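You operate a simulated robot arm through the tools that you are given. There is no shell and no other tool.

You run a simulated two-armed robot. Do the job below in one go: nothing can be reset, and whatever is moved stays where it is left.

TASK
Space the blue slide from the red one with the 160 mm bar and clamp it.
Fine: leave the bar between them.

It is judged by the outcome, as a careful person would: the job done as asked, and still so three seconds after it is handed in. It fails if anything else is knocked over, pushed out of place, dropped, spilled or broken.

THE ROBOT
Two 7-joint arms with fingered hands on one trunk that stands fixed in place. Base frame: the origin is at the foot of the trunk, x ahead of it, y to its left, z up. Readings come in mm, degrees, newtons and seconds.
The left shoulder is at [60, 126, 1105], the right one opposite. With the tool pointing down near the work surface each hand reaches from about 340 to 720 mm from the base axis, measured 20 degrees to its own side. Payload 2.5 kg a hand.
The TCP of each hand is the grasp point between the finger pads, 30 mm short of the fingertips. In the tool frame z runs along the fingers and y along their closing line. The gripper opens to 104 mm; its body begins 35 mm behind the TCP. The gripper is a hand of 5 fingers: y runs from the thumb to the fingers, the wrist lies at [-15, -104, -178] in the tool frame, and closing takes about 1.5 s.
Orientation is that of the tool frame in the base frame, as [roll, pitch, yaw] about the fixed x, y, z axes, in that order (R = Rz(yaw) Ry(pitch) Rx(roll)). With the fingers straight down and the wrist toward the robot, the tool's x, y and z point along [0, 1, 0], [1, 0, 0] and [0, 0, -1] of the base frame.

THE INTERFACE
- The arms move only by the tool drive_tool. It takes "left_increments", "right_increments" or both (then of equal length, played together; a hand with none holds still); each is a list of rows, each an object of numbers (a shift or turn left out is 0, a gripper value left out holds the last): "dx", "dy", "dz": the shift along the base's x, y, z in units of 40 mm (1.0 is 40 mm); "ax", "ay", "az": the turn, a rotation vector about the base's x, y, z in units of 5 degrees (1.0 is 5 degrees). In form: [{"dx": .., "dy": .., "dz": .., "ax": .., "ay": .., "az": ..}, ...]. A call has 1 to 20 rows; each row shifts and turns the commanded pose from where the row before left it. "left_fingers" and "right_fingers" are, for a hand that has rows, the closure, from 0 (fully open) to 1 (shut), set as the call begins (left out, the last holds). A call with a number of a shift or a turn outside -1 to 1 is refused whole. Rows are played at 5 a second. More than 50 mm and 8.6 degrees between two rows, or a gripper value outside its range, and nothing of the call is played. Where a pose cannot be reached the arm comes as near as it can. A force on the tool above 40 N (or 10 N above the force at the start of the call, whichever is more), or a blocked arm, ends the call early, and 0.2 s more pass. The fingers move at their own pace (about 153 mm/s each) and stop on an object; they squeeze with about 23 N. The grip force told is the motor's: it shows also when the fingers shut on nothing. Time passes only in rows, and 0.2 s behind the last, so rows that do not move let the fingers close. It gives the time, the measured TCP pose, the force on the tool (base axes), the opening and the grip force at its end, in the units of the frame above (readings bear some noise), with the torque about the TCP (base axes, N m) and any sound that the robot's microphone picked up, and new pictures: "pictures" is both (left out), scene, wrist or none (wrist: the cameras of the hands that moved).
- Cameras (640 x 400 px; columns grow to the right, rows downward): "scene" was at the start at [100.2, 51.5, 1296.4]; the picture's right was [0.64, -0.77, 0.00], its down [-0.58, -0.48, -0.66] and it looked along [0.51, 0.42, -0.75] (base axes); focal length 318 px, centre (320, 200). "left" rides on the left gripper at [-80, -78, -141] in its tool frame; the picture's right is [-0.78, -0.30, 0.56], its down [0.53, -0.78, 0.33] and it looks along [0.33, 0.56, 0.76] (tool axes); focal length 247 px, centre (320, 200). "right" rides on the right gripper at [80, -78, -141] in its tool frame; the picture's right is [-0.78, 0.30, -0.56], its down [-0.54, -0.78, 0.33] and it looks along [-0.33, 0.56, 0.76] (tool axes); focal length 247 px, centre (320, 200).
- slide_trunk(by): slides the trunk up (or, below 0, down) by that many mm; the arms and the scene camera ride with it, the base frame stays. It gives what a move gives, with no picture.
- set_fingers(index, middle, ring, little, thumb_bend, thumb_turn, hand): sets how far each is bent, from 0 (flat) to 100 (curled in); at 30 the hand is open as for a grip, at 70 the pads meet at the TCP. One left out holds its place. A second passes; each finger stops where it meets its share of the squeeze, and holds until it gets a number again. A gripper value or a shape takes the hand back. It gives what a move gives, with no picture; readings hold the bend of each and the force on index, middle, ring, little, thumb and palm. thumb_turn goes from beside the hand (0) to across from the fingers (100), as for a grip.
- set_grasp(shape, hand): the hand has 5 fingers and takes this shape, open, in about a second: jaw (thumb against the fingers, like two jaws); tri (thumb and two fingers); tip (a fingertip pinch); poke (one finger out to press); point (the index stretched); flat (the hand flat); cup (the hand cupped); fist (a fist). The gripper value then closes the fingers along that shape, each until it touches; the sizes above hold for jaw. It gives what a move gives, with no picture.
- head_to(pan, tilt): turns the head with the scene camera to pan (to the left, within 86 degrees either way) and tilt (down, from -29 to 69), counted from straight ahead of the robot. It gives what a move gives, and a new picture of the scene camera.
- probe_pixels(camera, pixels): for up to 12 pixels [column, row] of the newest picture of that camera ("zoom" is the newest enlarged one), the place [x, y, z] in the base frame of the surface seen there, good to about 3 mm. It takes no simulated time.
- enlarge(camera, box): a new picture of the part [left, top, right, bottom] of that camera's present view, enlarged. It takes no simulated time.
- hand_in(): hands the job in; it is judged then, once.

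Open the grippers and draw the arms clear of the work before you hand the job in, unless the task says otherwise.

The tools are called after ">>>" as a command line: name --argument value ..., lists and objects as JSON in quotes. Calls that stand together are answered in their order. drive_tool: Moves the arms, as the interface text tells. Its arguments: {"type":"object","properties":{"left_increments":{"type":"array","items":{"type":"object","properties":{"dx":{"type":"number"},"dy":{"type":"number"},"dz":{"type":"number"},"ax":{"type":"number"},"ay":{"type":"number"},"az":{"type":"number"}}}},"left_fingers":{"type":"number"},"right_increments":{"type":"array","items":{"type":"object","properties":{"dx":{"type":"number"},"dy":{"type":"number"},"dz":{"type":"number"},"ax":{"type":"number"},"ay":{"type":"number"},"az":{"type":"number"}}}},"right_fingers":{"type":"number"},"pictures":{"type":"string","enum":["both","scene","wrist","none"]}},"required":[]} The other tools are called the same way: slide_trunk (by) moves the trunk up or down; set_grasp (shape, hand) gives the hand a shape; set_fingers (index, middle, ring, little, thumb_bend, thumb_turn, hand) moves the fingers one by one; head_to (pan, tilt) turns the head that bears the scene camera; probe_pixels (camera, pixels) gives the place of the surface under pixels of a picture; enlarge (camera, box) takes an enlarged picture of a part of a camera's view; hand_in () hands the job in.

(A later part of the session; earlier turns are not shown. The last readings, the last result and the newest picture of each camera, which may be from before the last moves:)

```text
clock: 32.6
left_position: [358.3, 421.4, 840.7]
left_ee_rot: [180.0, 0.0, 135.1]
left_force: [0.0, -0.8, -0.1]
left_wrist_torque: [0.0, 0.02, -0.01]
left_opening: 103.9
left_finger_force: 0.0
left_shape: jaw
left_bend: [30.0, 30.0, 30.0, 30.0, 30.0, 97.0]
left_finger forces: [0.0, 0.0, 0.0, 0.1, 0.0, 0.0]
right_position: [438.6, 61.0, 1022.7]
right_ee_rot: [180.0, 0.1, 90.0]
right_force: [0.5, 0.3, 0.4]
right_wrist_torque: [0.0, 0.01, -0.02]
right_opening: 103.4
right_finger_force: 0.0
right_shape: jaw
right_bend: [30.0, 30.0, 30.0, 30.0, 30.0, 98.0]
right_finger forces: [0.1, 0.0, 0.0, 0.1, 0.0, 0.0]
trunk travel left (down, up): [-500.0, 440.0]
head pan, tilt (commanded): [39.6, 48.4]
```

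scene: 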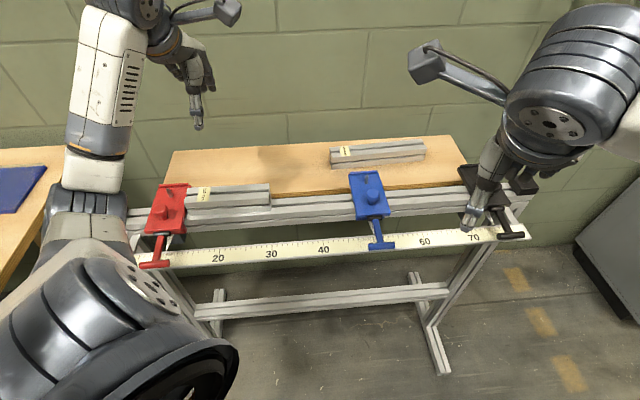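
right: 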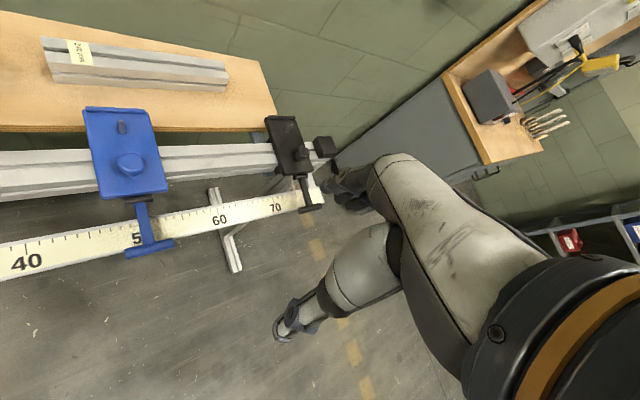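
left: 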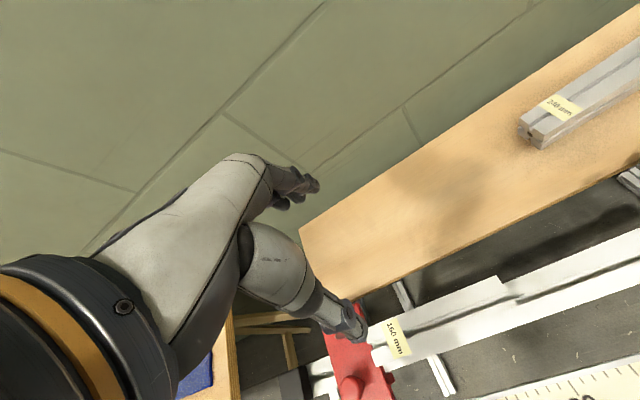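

Same start point as before, so I push 18.9 mm this time.

>>> drive_tool --left_increments '[{"dx": 0.12, "dy": 0.12}, {"dx": 0.08, "dy": 0.08}, {"dx": 0.07, "dy": 0.07}, {"dx": 0.064, "dy": 0.064}, {}, {}]' --pictures "none"

>>> drive_tool --left_increments '[{"dx": -0.2, "dy": -0.2}, {"dx": -0.2, "dy": -0.2}, {"dx": -0.1, "dy": -0.1, "dz": 0.3}, {"dz": 0.9}, {"dz": 0.9}, {"dz": 0.9}, {"dx": -0.3, "dy": 0.65, "dz": 0.3}, {"dx": -0.3, "dy": 0.65, "dz": 0.3}, {"dx": -0.3, "dy": 0.65, "dz": 0.3}, {"dy": 0.65, "dz": 0.3}, {}]'

>>> enlarge --camera "scene" --box '[160, 170, 290, 240]'

>>> enlarge --camera "left" --box '[330, 250, 560, 400]'

```text
clock: 34.0
left_position: [370.7, 436.0, 842.6]
left_ee_rot: [180.0, 0.0, 135.0]
left_force: [-0.8, -0.6, 0.6]
left_wrist_torque: [-0.03, 0.01, 0.02]
left_opening: 103.8
left_finger_force: 0.1
left_shape: jaw
left_bend: [30.0, 30.0, 30.0, 30.0, 30.0, 97.0]
left_finger forces: [0.1, 0.0, 0.0, 0.1, 0.6, 0.0]
right_position: [438.6, 60.9, 1022.7]
right_ee_rot: [-180.0, 0.1, 89.9]
right_force: [0.2, 0.0, -0.6]
right_wrist_torque: [0.0, 0.01, 0.04]
right_opening: 103.5
right_finger_force: 0.0
right_shape: jaw
right_bend: [30.0, 30.0, 30.0, 30.0, 30.0, 98.0]
right_finger forces: [0.0, 0.1, 0.0, 0.1, 0.1, 0.0]
trunk travel left (down, up): [-500.0, 440.0]
head pan, tilt (commanded): [39.6, 48.4]
```

```text
clock: 36.4
left_position: [313.0, 520.0, 1011.8]
left_ee_rot: [-179.9, 0.1, 134.9]
left_force: [-0.3, 0.5, 0.2]
left_wrist_torque: [-0.01, 0.02, 0.0]
left_opening: 103.9
left_finger_force: 0.0
left_shape: jaw
left_bend: [30.0, 30.0, 30.0, 30.0, 30.0, 97.0]
left_finger forces: [0.0, 0.0, 0.0, 0.0, 0.0, 0.0]
right_position: [439.5, 61.0, 1021.5]
right_ee_rot: [179.9, -0.1, 90.0]
right_force: [-0.1, 0.3, 0.2]
right_wrist_torque: [0.02, -0.01, -0.02]
right_opening: 103.6
right_finger_force: 0.0
right_shape: jaw
right_bend: [30.0, 30.0, 30.0, 30.0, 30.0, 98.0]
right_finger forces: [0.0, 0.0, 0.0, 0.1, 0.0, 0.1]
trunk travel left (down, up): [-500.0, 440.0]
head pan, tilt (commanded): [39.6, 48.4]
```

scene: 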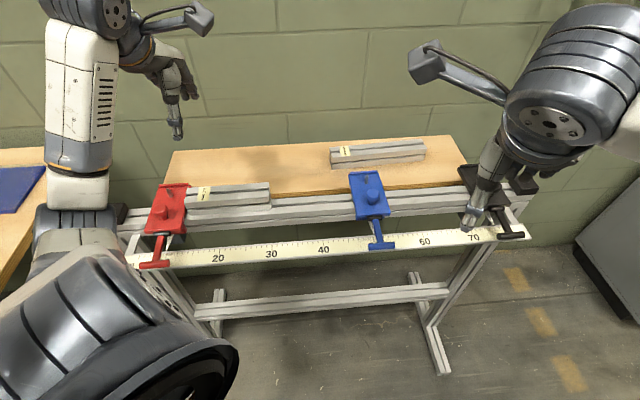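
left: 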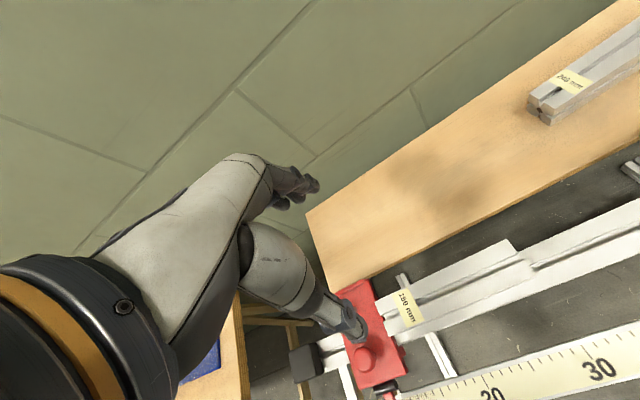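

```text
4.92 times, centred on (225, 205) of scene
```

zoom: 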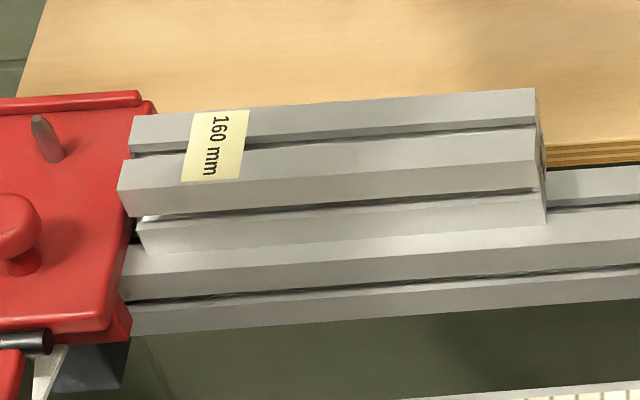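

```text
2.67 times, centred on (445, 325) of left
```

zoom: 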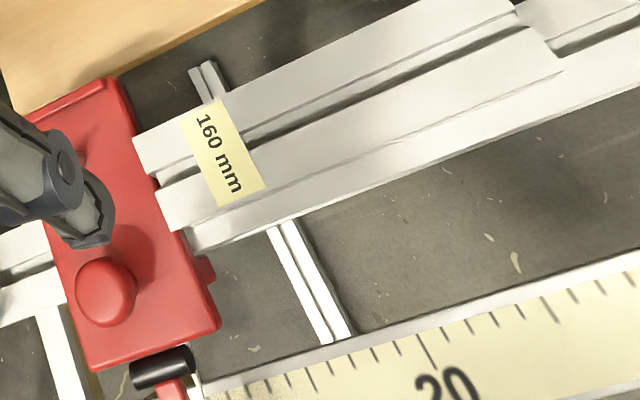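

The bar's edge slope now matches the rail (−0.072). Next, the right hand: I close it and bring it above the rail to the right of the blue knob, with yaw 135°.

>>> drive_tool --right_increments '[{"dx": 0.252, "dy": 0.379, "dz": -0.2, "az": 1.0}, {"dx": 0.252, "dy": 0.379, "dz": -0.2, "az": 1.0}, {"dx": 0.252, "dy": 0.379, "dz": -0.2, "az": 1.0}, {"dx": 0.252, "dy": 0.379, "dz": -0.2, "az": 1.0}, {"dx": 0.252, "dy": 0.379, "dz": -0.2, "az": 1.0}, {"dx": 0.252, "dy": 0.379, "dz": -0.2, "az": 1.0}, {"dx": 0.252, "dy": 0.379, "dz": -0.2, "az": 1.0}, {"dx": 0.252, "dy": 0.379, "dz": -0.2, "az": 1.0}, {"dx": 0.252, "dy": 0.379, "dz": -0.2, "az": 1.0}, {}]' --right_fingers 1

```text
clock: 38.6
left_position: [314.6, 519.8, 1011.1]
left_ee_rot: [-180.0, 0.0, 135.1]
left_force: [0.1, 0.7, -0.2]
left_wrist_torque: [-0.01, 0.02, 0.01]
left_opening: 104.0
left_finger_force: 0.1
left_shape: jaw
left_bend: [30.0, 30.0, 30.0, 30.0, 30.0, 97.0]
left_finger forces: [0.0, 0.0, 0.0, 0.0, 0.1, 0.0]
right_position: [530.7, 196.2, 949.8]
right_ee_rot: [180.0, -0.1, 135.0]
right_force: [-0.2, -0.5, 0.1]
right_wrist_torque: [0.01, -0.01, 0.0]
right_opening: 0.1
right_finger_force: 22.6
right_shape: jaw
right_bend: [70.0, 70.0, 70.0, 70.0, 46.0, 100.0]
right_finger forces: [0.1, 0.0, 0.1, 0.0, 0.0, 0.0]
trunk travel left (down, up): [-500.0, 440.0]
head pan, tilt (commanded): [39.6, 48.4]
```

scene: 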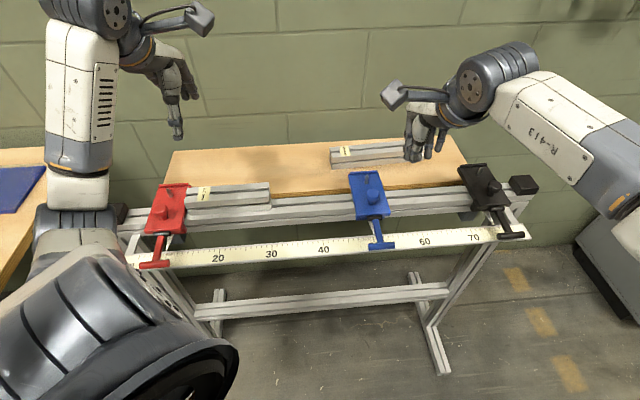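
right: 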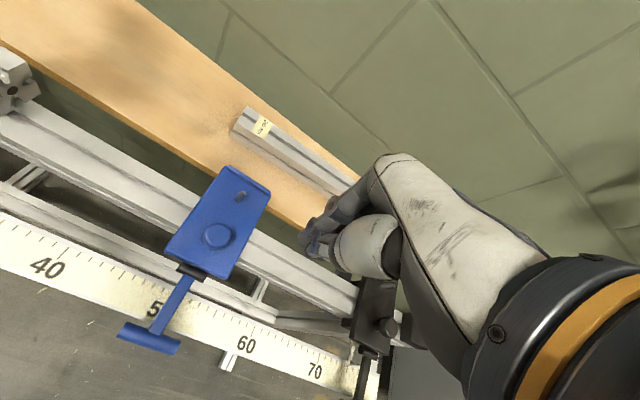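

The right hand is above-right of the blue slide. I probe its lowest, leftmost points to plan the descent next to the knob.

>>> enlarge --camera "scene" --box '[370, 80, 470, 200]'

>>> enlarge --camera "right" --box '[160, 140, 420, 300]'

>>> probe_pixels --camera "scene" --pixels '[[407, 155], [412, 160], [417, 155], [410, 145], [428, 155], [440, 148], [408, 135], [412, 120]]'

>>> probe_pixels --camera "right" --pixels '[[305, 240], [312, 255], [325, 225], [320, 245], [335, 210], [350, 240], [216, 235], [360, 310]]'

```text
3.33 times, centred on (420, 140) of scene
```

zoom: 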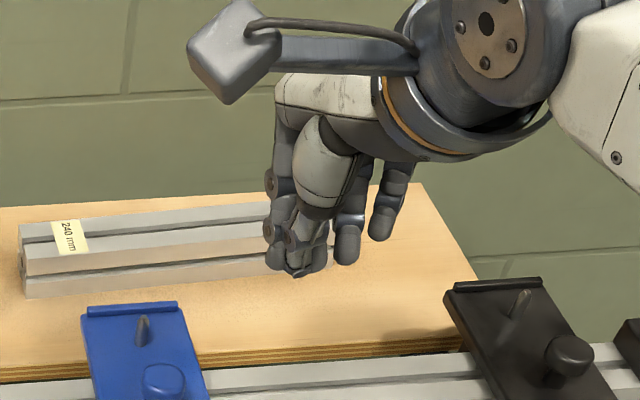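

```text
2.46 times, centred on (290, 220) of right
```

zoom: 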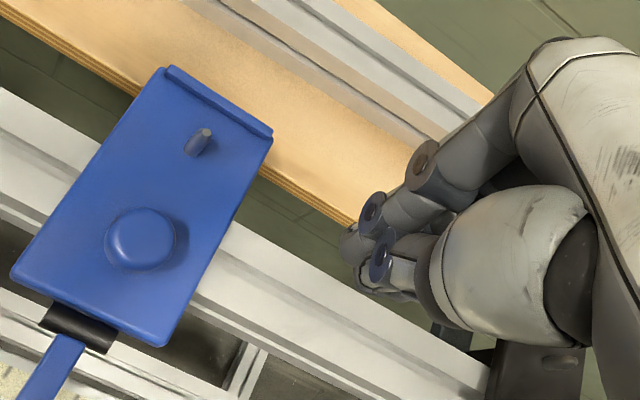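

```text
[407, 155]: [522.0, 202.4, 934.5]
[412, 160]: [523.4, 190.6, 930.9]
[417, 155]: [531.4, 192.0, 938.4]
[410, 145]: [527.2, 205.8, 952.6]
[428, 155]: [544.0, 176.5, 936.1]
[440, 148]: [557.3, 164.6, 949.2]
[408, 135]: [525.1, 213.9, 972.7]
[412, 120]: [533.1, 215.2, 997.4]
```

```text
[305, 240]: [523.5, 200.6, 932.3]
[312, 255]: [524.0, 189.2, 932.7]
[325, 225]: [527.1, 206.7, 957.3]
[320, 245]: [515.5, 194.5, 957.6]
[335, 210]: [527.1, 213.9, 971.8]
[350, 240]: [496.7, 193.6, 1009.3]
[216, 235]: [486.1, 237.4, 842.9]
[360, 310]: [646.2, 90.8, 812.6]
```

Fingertips are ~20 mm below the TCP and the index's left side is ~12 mm left of it, so I descend 104 mm to put the finger side level with the knob, clear of the plate.

>>> drive_tool --right_increments '[{"dz": -0.8}, {"dz": -0.8}, {"dz": -0.6}, {"dz": -0.4}, {}]'

>>> enlarge --camera "scene" --box '[330, 130, 450, 230]'

>>> enlarge --camera "right" --box '[160, 140, 420, 300]'

```text
clock: 39.8
left_position: [314.1, 521.0, 1010.6]
left_ee_rot: [180.0, -0.1, 135.1]
left_force: [0.8, 0.5, 0.5]
left_wrist_torque: [0.0, 0.03, -0.02]
left_opening: 103.6
left_finger_force: 0.1
left_shape: jaw
left_bend: [30.0, 30.0, 30.0, 30.0, 30.0, 97.0]
left_finger forces: [0.0, 0.1, 0.0, 0.1, 0.0, 0.0]
right_position: [529.0, 196.9, 845.7]
right_ee_rot: [180.0, 0.0, 134.9]
right_force: [0.1, 0.3, 0.6]
right_wrist_torque: [0.01, -0.03, 0.0]
right_opening: 0.0
right_finger_force: 22.7
right_shape: jaw
right_bend: [70.0, 70.0, 70.0, 70.0, 46.0, 100.0]
right_finger forces: [0.0, 0.0, 0.0, 0.0, 0.1, 0.0]
trunk travel left (down, up): [-500.0, 440.0]
head pan, tilt (commanded): [39.6, 48.4]
```

scene: 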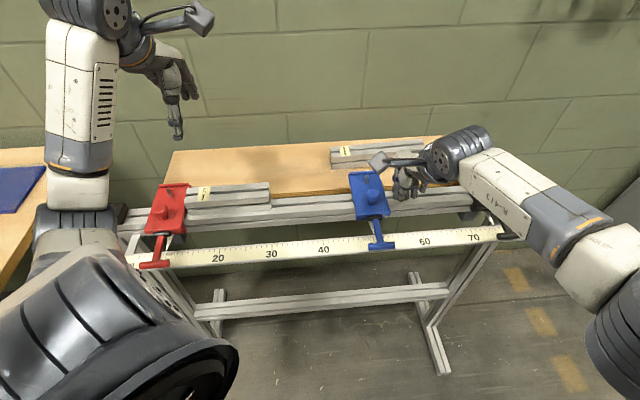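
right: 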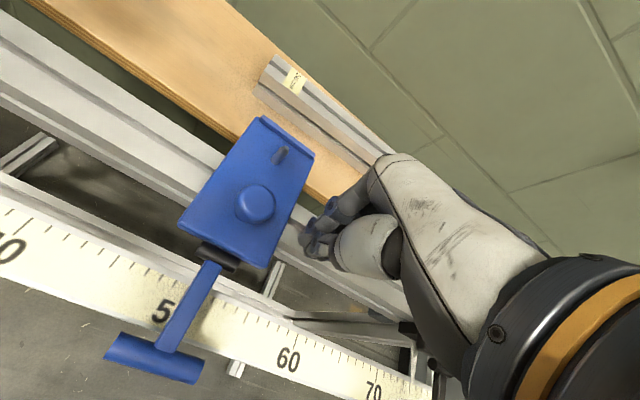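

```text
4.00 times, centred on (390, 180) of scene
```

zoom: 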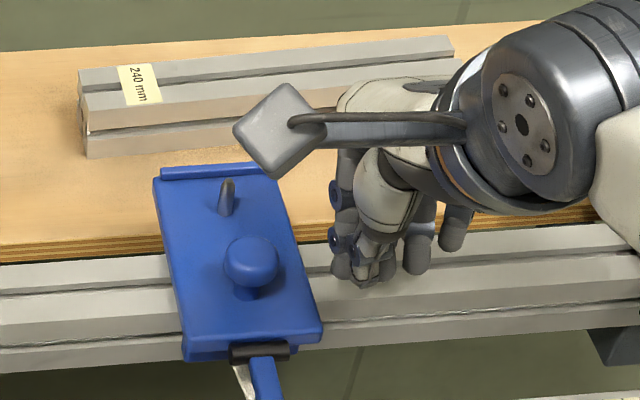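

```text
2.46 times, centred on (290, 220) of right
```

zoom: 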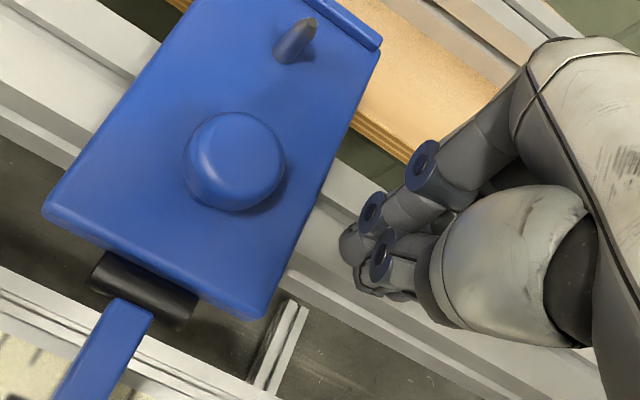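

I check the right forearm's height over the black slide before sliding left.

>>> probe_pixels --camera "scene" --pixels '[[490, 185], [520, 205], [550, 225], [500, 200], [515, 225], [400, 195], [397, 190], [408, 192], [373, 185]]'

>>> enlarge --camera "scene" --box '[430, 130, 580, 260]'

```text
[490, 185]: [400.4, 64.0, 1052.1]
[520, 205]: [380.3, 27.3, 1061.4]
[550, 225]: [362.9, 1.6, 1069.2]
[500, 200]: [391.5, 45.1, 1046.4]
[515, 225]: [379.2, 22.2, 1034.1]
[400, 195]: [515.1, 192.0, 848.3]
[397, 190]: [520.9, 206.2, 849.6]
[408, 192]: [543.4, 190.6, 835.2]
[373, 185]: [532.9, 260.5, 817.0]
```

```text
3.08 times, centred on (505, 195) of scene
```

zoom: 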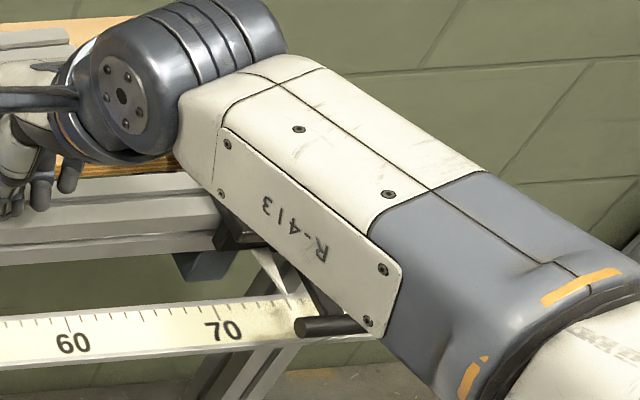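

The forearm is well above (z>1030). I move the right hand 26 mm along the rail toward the knob, then creep 10 mm to feel contact.

>>> drive_tool --right_increments '[{"dx": -0.18, "dy": 0.18}, {"dx": -0.18, "dy": 0.18}, {"dx": -0.1, "dy": 0.1}, {"dx": -0.04, "dy": 0.04}, {"dx": -0.04, "dy": 0.04}, {"dx": -0.04, "dy": 0.04}, {"dx": -0.04, "dy": 0.04}]' --pictures "both"

>>> enlarge --camera "scene" --box '[330, 150, 450, 260]'

```text
clock: 41.4
left_position: [312.5, 520.9, 1011.8]
left_ee_rot: [179.9, 0.0, 135.0]
left_force: [1.2, -0.4, -0.5]
left_wrist_torque: [-0.01, 0.02, -0.02]
left_opening: 103.8
left_finger_force: 0.0
left_shape: jaw
left_bend: [30.0, 30.0, 30.0, 30.0, 30.0, 97.0]
left_finger forces: [0.0, 0.0, 0.1, 0.1, 0.0, 0.0]
right_position: [504.5, 221.8, 846.4]
right_ee_rot: [-180.0, 0.0, 134.8]
right_force: [2.6, -2.5, -0.1]
right_wrist_torque: [-0.03, -0.03, -0.05]
right_opening: 0.2
right_finger_force: 23.1
right_shape: jaw
right_bend: [70.0, 70.0, 70.0, 70.0, 46.0, 100.0]
right_finger forces: [0.0, 0.0, 0.0, 0.0, 0.0, 0.0]
trunk travel left (down, up): [-500.0, 440.0]
head pan, tilt (commanded): [39.6, 48.4]
```

scene: 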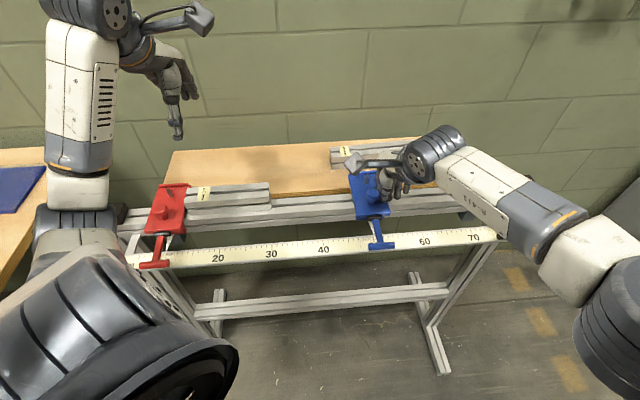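
right: 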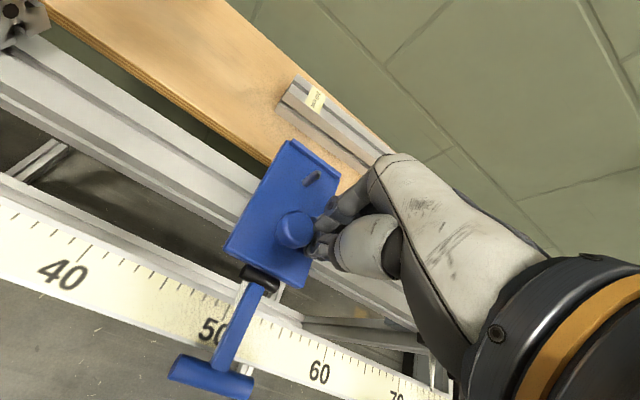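

```text
3.64 times, centred on (390, 205) of scene
```

zoom: 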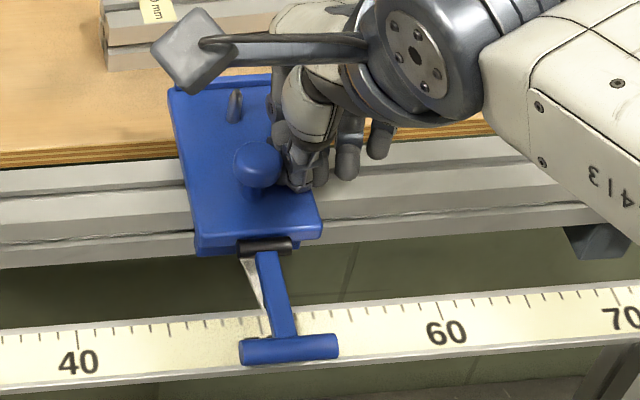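

Contact: about 3.6 N along the rail. I push 10 mm more to see whether the slide moves freely.

>>> drive_tool --right_increments '[{"dx": -0.044, "dy": 0.044}, {"dx": -0.044, "dy": 0.044}, {"dx": -0.044, "dy": 0.044}, {"dx": -0.044, "dy": 0.044}, {}]' --pictures "both"

>>> enlarge --camera "scene" --box '[330, 150, 450, 260]'

```text
clock: 42.6
left_position: [314.4, 519.6, 1012.0]
left_ee_rot: [179.9, -0.1, 135.0]
left_force: [-0.5, 0.5, 0.7]
left_wrist_torque: [-0.03, -0.03, -0.01]
left_opening: 104.2
left_finger_force: 0.0
left_shape: jaw
left_bend: [30.0, 30.0, 30.0, 30.0, 30.0, 97.0]
left_finger forces: [0.0, 0.1, 0.1, 0.0, 0.1, 0.1]
right_position: [504.6, 223.9, 847.3]
right_ee_rot: [-179.9, 0.3, 134.3]
right_force: [19.5, -15.6, 1.6]
right_wrist_torque: [-0.17, -0.19, -0.13]
right_opening: 0.0
right_finger_force: 22.8
right_shape: jaw
right_bend: [70.0, 70.0, 70.0, 70.0, 46.0, 100.0]
right_finger forces: [37.8, 0.0, 0.1, 0.1, 0.6, 0.0]
trunk travel left (down, up): [-500.0, 440.0]
head pan, tilt (commanded): [39.6, 48.4]
```

scene: 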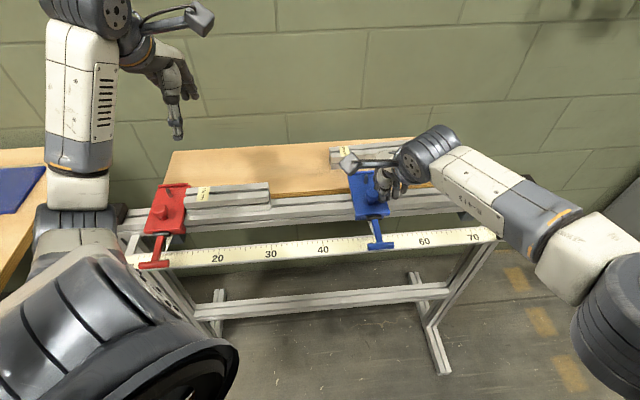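
right: 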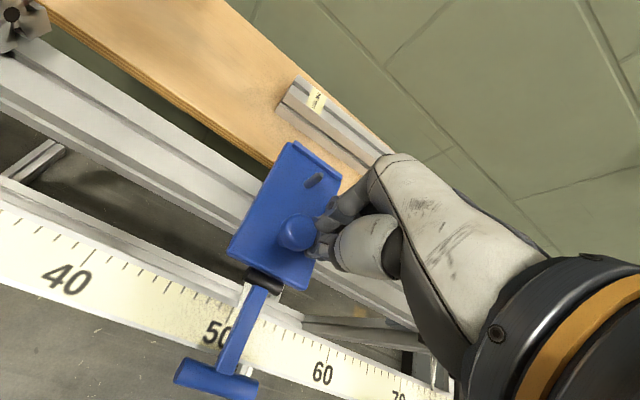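

```text
3.64 times, centred on (390, 205) of scene
```

zoom: 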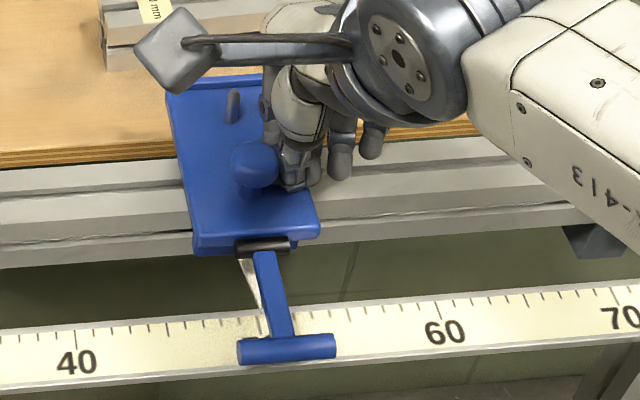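

The slide resists: 25 N with hardly any motion, so it appears clamped with its lever down. I back off the push and check the pointer.

>>> drive_tool --right_increments '[{"dx": 0.15, "dy": -0.15}, {"dx": 0.3, "dy": -0.3}, {"dx": 0.3, "dy": -0.3}, {}]' --pictures "both"

>>> enlarge --camera "scene" --box '[340, 210, 420, 260]'

>>> enlarge --camera "right" --box '[140, 200, 340, 400]'

```text
clock: 43.6
left_position: [314.0, 520.3, 1010.0]
left_ee_rot: [-179.9, -0.1, 135.0]
left_force: [-0.3, 1.3, 1.0]
left_wrist_torque: [0.03, -0.01, 0.0]
left_opening: 104.0
left_finger_force: 0.1
left_shape: jaw
left_bend: [30.0, 30.0, 30.0, 30.0, 30.0, 97.0]
left_finger forces: [0.0, 0.0, 0.0, 0.0, 0.0, 0.0]
right_position: [526.7, 200.5, 845.9]
right_ee_rot: [179.9, -0.1, 135.1]
right_force: [-0.1, 0.1, -0.5]
right_wrist_torque: [0.01, 0.03, 0.01]
right_opening: 0.0
right_finger_force: 23.2
right_shape: jaw
right_bend: [70.0, 70.0, 70.0, 70.0, 46.0, 100.0]
right_finger forces: [0.1, 0.0, 0.0, 0.0, 0.0, 0.0]
trunk travel left (down, up): [-500.0, 440.0]
head pan, tilt (commanded): [39.6, 48.4]
```

scene: 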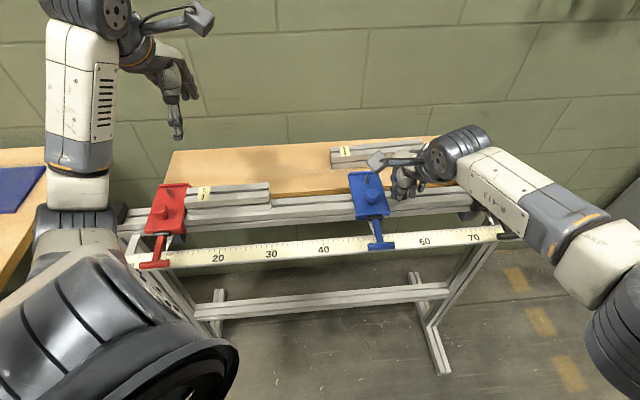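
right: 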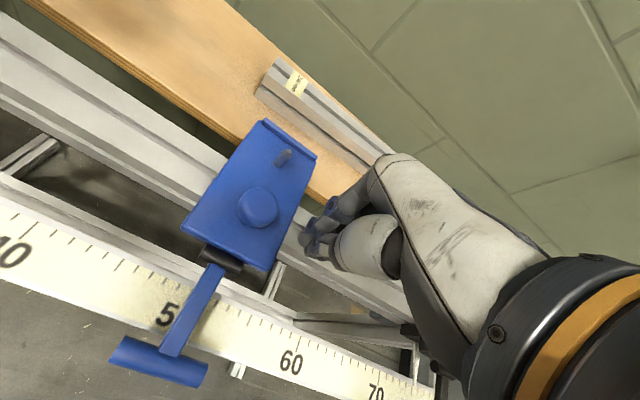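

```text
8.00 times, centred on (380, 235) of scene
```

zoom: 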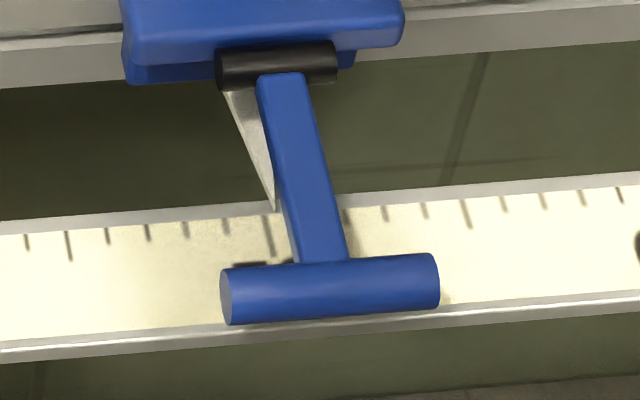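

```text
2.00 times, centred on (240, 300) of right
```

zoom: 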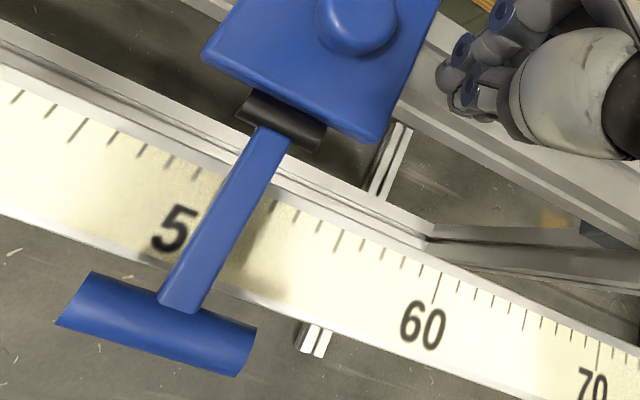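

The pointer moved by no more than ~0.4 mm under 25 N, so the lever-down state is clamped; I must lift the lever first. I probe the hinge and T-handle geometry again.

>>> enlarge --camera "scene" --box '[340, 210, 420, 260]'

>>> probe_pixels --camera "zoom" --pixels '[[225, 65], [277, 62], [277, 78], [330, 62], [285, 90], [300, 150], [315, 220], [325, 252], [235, 295], [300, 290], [380, 285], [432, 280]]'

>>> probe_pixels --camera "right" --pixels '[[217, 262], [210, 255], [234, 268], [195, 310], [175, 350], [120, 345], [160, 365], [200, 375], [130, 350], [185, 372]]'

```text
8.00 times, centred on (380, 235) of scene
```

zoom: 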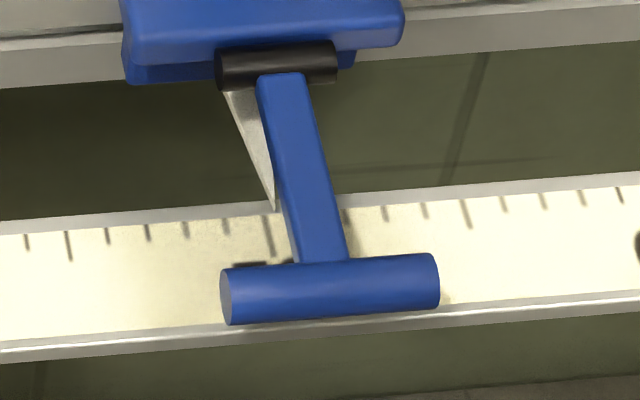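

```text
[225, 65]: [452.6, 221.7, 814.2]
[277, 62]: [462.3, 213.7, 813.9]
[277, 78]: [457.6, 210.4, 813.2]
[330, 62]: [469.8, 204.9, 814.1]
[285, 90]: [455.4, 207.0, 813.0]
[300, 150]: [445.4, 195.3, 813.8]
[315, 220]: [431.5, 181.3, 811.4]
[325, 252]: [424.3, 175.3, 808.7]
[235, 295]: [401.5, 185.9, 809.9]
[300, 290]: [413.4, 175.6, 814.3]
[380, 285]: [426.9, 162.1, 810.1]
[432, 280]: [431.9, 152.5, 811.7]
```

```text
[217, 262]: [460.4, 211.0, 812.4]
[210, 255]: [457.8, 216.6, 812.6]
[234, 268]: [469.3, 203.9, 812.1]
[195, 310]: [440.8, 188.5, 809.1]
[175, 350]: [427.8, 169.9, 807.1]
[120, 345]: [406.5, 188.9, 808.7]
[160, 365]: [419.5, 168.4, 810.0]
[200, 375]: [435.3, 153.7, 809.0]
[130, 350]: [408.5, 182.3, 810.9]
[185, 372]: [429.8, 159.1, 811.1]
```

T-handle centre is s≈175, n≈417, z≈805 (50 mm long); hinge at n≈479. I raise the right hand, half-open it and bring it above the handle's free right half.

>>> drive_tool --right_increments '[{"dz": 0.8}, {"dz": 0.7}, {"dx": -0.777, "dy": -0.37}, {"dx": -0.777, "dy": -0.37}, {"dx": -0.777, "dy": -0.37}, {}, {}]' --right_fingers 0.52

>>> enlarge --camera "right" --box '[160, 140, 420, 340]'

>>> enlarge --camera "scene" --box '[330, 120, 490, 260]'

```text
clock: 45.2
left_position: [314.0, 521.2, 1011.8]
left_ee_rot: [-180.0, 0.0, 135.2]
left_force: [0.0, 0.1, 0.1]
left_wrist_torque: [0.01, 0.0, 0.01]
left_opening: 103.7
left_finger_force: 0.1
left_shape: jaw
left_bend: [30.0, 30.0, 30.0, 30.0, 30.0, 97.0]
left_finger forces: [0.0, 0.0, 0.0, 0.0, 0.0, 0.0]
right_position: [434.7, 154.1, 906.4]
right_ee_rot: [-180.0, -0.1, 134.9]
right_force: [-0.4, 0.0, 0.4]
right_wrist_torque: [0.01, -0.01, 0.03]
right_opening: 50.0
right_finger_force: 0.0
right_shape: jaw
right_bend: [74.0, 45.0, 42.0, 41.0, 70.0, 100.0]
right_finger forces: [0.0, 0.0, 0.0, 0.0, 0.1, 0.0]
trunk travel left (down, up): [-500.0, 440.0]
head pan, tilt (commanded): [39.6, 48.4]
```

scene: 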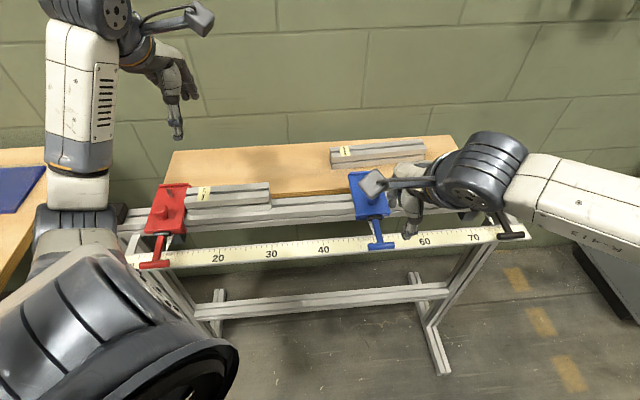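
right: 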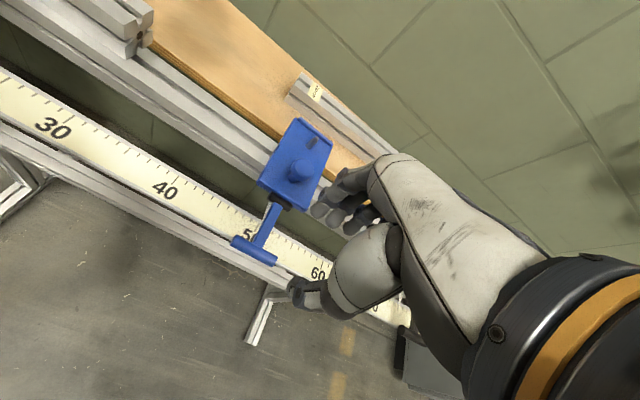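

```text
2.00 times, centred on (290, 240) of right
```

zoom: 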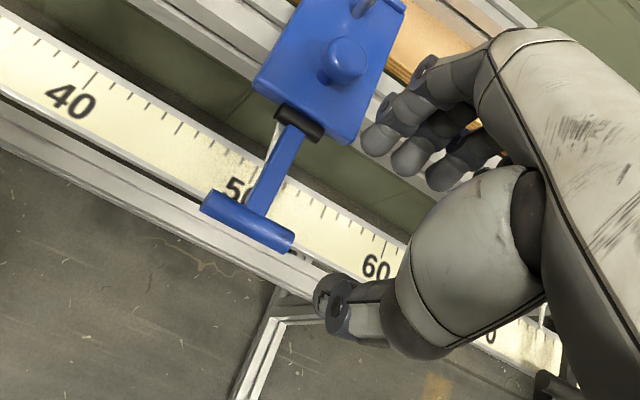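

```text
2.86 times, centred on (410, 190) of scene
```

zoom: 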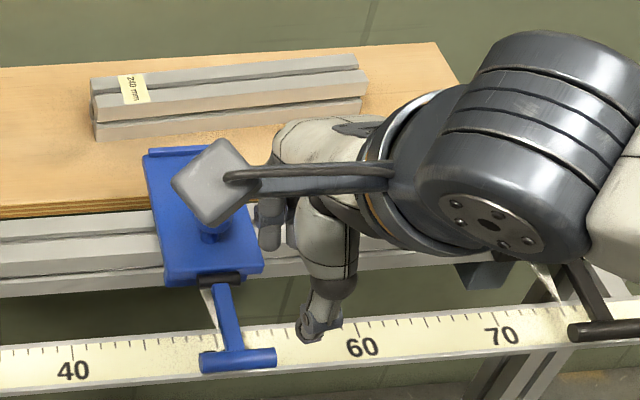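

I probe the thumb and index tips now to line the pinch up with the T-handle's right half.

>>> probe_pixels --camera "right" --pixels '[[297, 285], [303, 298], [312, 300], [320, 208], [312, 205], [325, 200], [335, 218], [350, 228], [330, 195], [340, 180]]'

>>> probe_pixels --camera "scene" --pixels '[[408, 235], [412, 230], [405, 238], [413, 222], [404, 200], [406, 207], [415, 212], [420, 200]]'

```text
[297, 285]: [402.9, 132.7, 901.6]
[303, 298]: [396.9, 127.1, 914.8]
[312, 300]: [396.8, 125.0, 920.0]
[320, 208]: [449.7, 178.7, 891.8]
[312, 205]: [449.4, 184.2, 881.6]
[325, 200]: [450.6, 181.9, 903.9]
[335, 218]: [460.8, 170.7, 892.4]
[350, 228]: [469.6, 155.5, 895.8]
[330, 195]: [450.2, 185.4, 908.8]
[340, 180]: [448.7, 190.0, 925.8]
```

```text
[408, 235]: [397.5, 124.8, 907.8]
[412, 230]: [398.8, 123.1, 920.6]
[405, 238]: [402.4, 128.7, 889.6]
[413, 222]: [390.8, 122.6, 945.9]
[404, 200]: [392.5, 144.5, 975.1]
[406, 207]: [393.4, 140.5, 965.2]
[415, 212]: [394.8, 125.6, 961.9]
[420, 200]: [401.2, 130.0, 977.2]
```

Index tip is at s≈190 and would pass 1–2 mm from the lever arm, so I shift 4 mm right and descend partway to check.

>>> drive_tool --right_increments '[{"dx": 0.075, "dy": -0.053, "dz": -0.5}, {"dz": -0.6}, {"dz": -0.6}, {}]'

>>> enlarge --camera "right" --box '[200, 160, 400, 340]'

>>> enlarge --camera "scene" --box '[340, 170, 460, 270]'

```text
clock: 46.2
left_position: [313.6, 519.7, 1010.6]
left_ee_rot: [-179.9, 0.0, 135.0]
left_force: [-0.5, -0.8, -0.4]
left_wrist_torque: [0.0, 0.03, -0.03]
left_opening: 103.9
left_finger_force: 0.0
left_shape: jaw
left_bend: [30.0, 30.0, 30.0, 30.0, 30.0, 97.0]
left_finger forces: [0.1, 0.1, 0.0, 0.0, 0.0, 0.0]
right_position: [437.8, 153.8, 837.0]
right_ee_rot: [-180.0, -0.1, 135.0]
right_force: [1.0, 1.0, 0.1]
right_wrist_torque: [0.0, 0.0, 0.02]
right_opening: 49.8
right_finger_force: 0.0
right_shape: jaw
right_bend: [74.0, 45.0, 42.0, 41.0, 70.0, 100.0]
right_finger forces: [0.1, 0.0, 0.0, 0.0, 0.0, 0.0]
trunk travel left (down, up): [-500.0, 440.0]
head pan, tilt (commanded): [39.6, 48.4]
```

scene: 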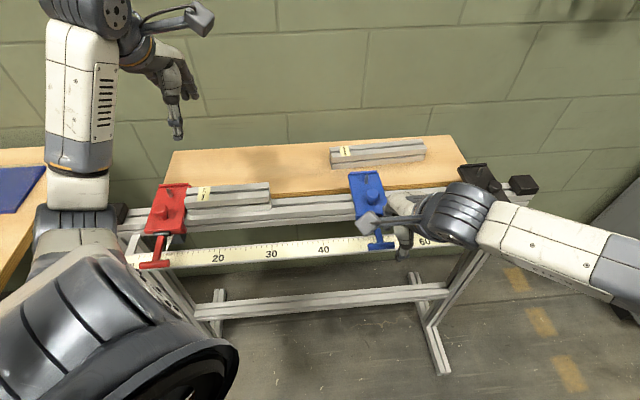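
right: 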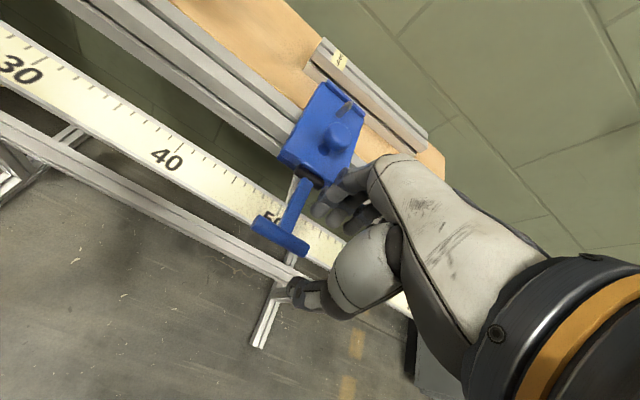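

```text
2.22 times, centred on (300, 250) of right
```

zoom: 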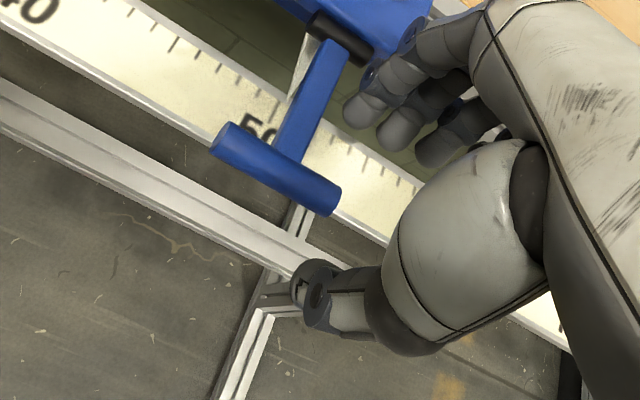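

```text
4.00 times, centred on (400, 220) of scene
```

zoom: 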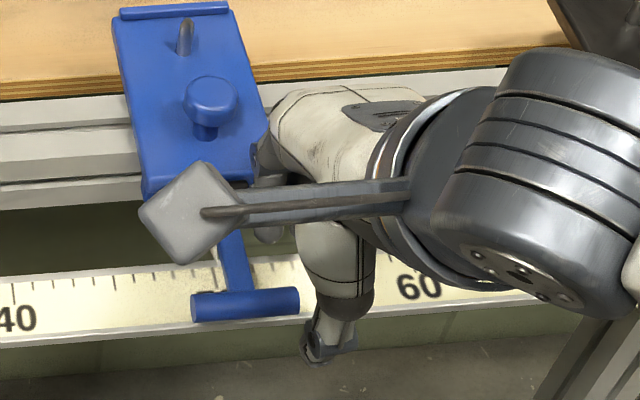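

From the right view the index (345–385, 70–130 in zoom) looks close to the lever arm once lowered. I probe index, thumb and lever positions precisely.

>>> probe_pixels --camera "right" --pixels '[[313, 207], [318, 213], [322, 205], [311, 203], [298, 285], [292, 283], [303, 275], [306, 248], [303, 242], [300, 200], [294, 210], [310, 195]]'

>>> probe_pixels --camera "scene" --pixels '[[385, 226], [388, 228], [384, 222], [387, 213], [396, 257], [401, 258], [398, 252], [372, 245], [365, 247], [358, 230]]'

```text
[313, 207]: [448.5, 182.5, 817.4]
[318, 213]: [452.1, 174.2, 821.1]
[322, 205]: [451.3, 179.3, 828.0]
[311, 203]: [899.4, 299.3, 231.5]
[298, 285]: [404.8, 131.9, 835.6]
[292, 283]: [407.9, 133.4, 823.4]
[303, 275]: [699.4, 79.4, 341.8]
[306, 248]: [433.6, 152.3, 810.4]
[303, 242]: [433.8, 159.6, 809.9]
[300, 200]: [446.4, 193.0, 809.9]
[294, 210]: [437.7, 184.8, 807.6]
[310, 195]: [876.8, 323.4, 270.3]
```

```text
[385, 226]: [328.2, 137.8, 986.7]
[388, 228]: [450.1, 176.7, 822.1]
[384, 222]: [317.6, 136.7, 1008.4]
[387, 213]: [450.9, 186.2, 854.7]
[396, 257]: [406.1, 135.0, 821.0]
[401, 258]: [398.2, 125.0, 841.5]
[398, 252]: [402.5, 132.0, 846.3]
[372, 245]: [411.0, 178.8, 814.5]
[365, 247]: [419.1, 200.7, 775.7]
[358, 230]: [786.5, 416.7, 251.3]
```

Numbers show ~5 mm clearance between index (s≥187) and the lever arm (s≤182). I descend the last 26 mm to z≈811.

>>> drive_tool --right_increments '[{"dz": -0.3}, {"dz": -0.2}, {"dz": -0.15}, {}]'

>>> enlarge --camera "right" --box '[200, 160, 400, 340]'

>>> enlarge --camera "scene" --box '[340, 190, 440, 270]'

```text
clock: 47.2
left_position: [313.8, 521.3, 1010.5]
left_ee_rot: [180.0, 0.0, 135.1]
left_force: [0.2, 0.2, -0.1]
left_wrist_torque: [0.01, 0.0, 0.01]
left_opening: 103.9
left_finger_force: 0.0
left_shape: jaw
left_bend: [30.0, 30.0, 30.0, 30.0, 30.0, 97.0]
left_finger forces: [0.0, 0.1, 0.1, 0.1, 0.0, 0.0]
right_position: [435.9, 153.3, 812.8]
right_ee_rot: [-180.0, 0.0, 134.9]
right_force: [0.2, 0.3, 1.0]
right_wrist_torque: [0.03, 0.0, -0.01]
right_opening: 49.8
right_finger_force: 0.1
right_shape: jaw
right_bend: [74.0, 45.0, 42.0, 41.0, 70.0, 100.0]
right_finger forces: [0.0, 0.0, 0.0, 0.0, 0.0, 0.0]
trunk travel left (down, up): [-500.0, 440.0]
head pan, tilt (commanded): [39.6, 48.4]
```

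scene: 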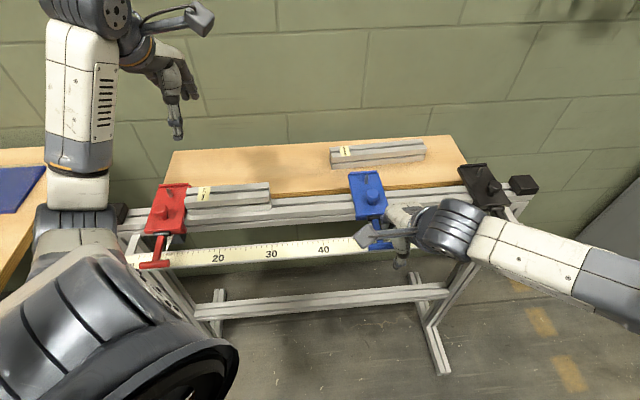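
right: 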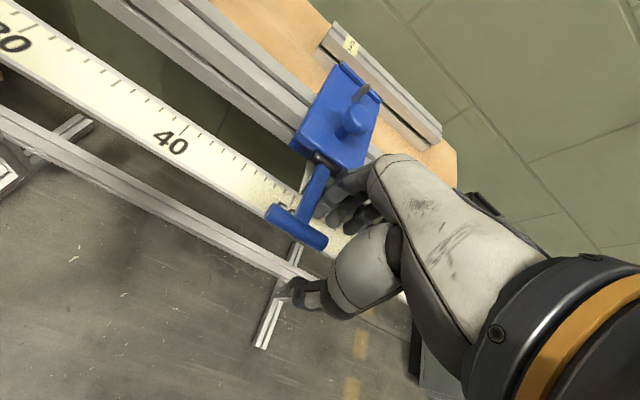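

```text
2.22 times, centred on (300, 250) of right
```

zoom: 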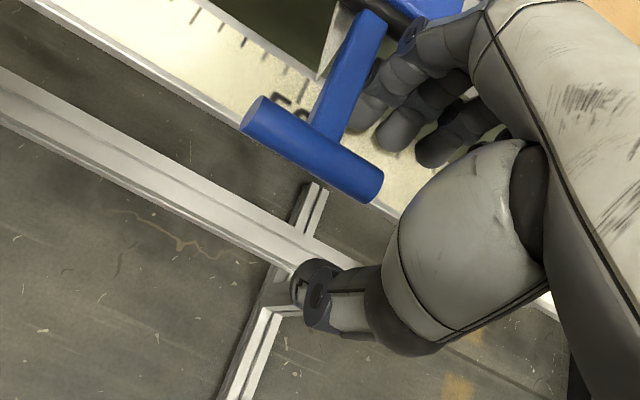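

```text
5.00 times, centred on (390, 230) of scene
```

zoom: 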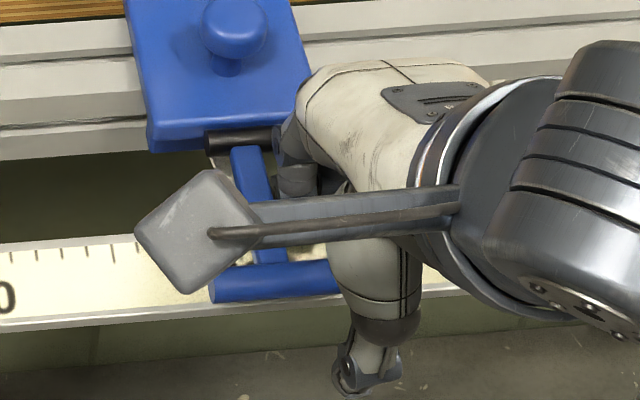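

The T-handle's right half lies between thumb and index. I close the right hand on it.

>>> drive_tool --right_increments '[{}, {}, {}, {}, {}, {}, {}, {}]' --right_fingers 1

>>> enlarge --camera "right" --box '[200, 160, 400, 340]'

>>> enlarge --camera "scene" --box '[340, 190, 440, 270]'

```text
clock: 49.0
left_position: [313.2, 520.1, 1011.1]
left_ee_rot: [-179.9, 0.0, 135.0]
left_force: [0.1, 0.4, 1.4]
left_wrist_torque: [0.0, -0.01, 0.01]
left_opening: 104.0
left_finger_force: 0.0
left_shape: jaw
left_bend: [30.0, 30.0, 30.0, 30.0, 30.0, 97.0]
left_finger forces: [0.0, 0.1, 0.0, 0.0, 0.0, 0.0]
right_position: [437.2, 154.2, 812.6]
right_ee_rot: [-180.0, -0.1, 134.9]
right_force: [-5.4, -6.6, -1.7]
right_wrist_torque: [-0.08, 0.07, -0.05]
right_opening: 0.1
right_finger_force: 23.2
right_shape: jaw
right_bend: [70.0, 70.0, 70.0, 70.0, 71.0, 100.0]
right_finger forces: [2.4, 0.1, 0.1, 0.1, 23.4, 0.1]
trunk travel left (down, up): [-500.0, 440.0]
head pan, tilt (commanded): [39.6, 48.4]
```

scene: 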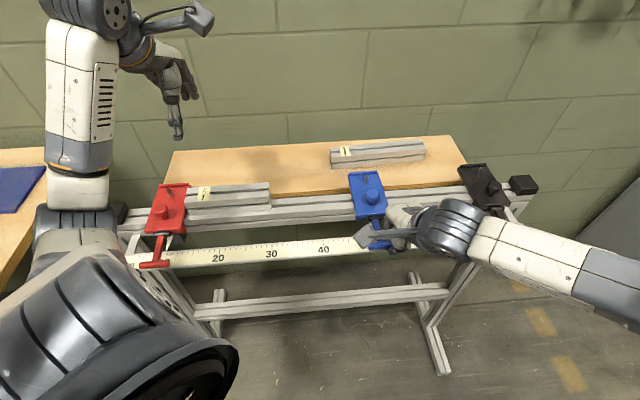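
right: 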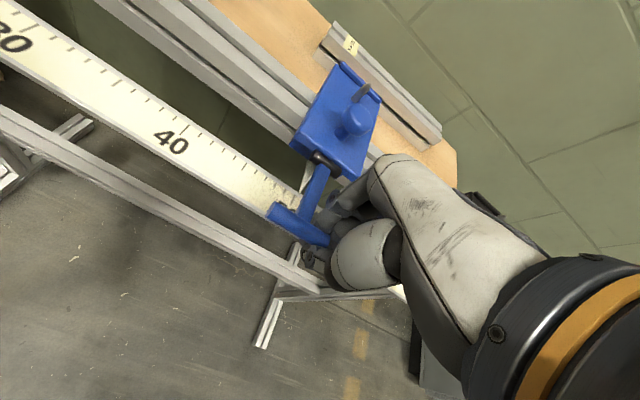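

```text
2.22 times, centred on (300, 250) of right
```

zoom: 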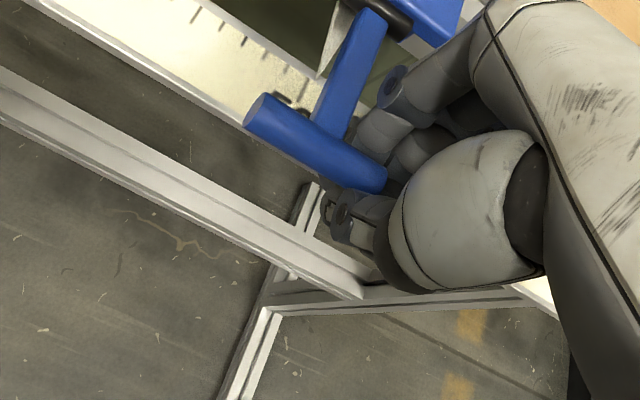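

```text
5.00 times, centred on (390, 230) of scene
```

zoom: 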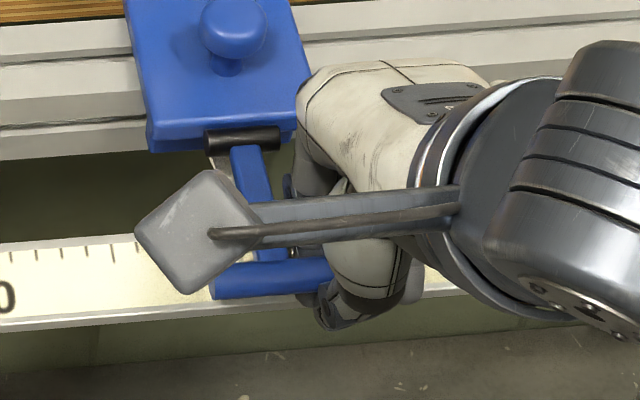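

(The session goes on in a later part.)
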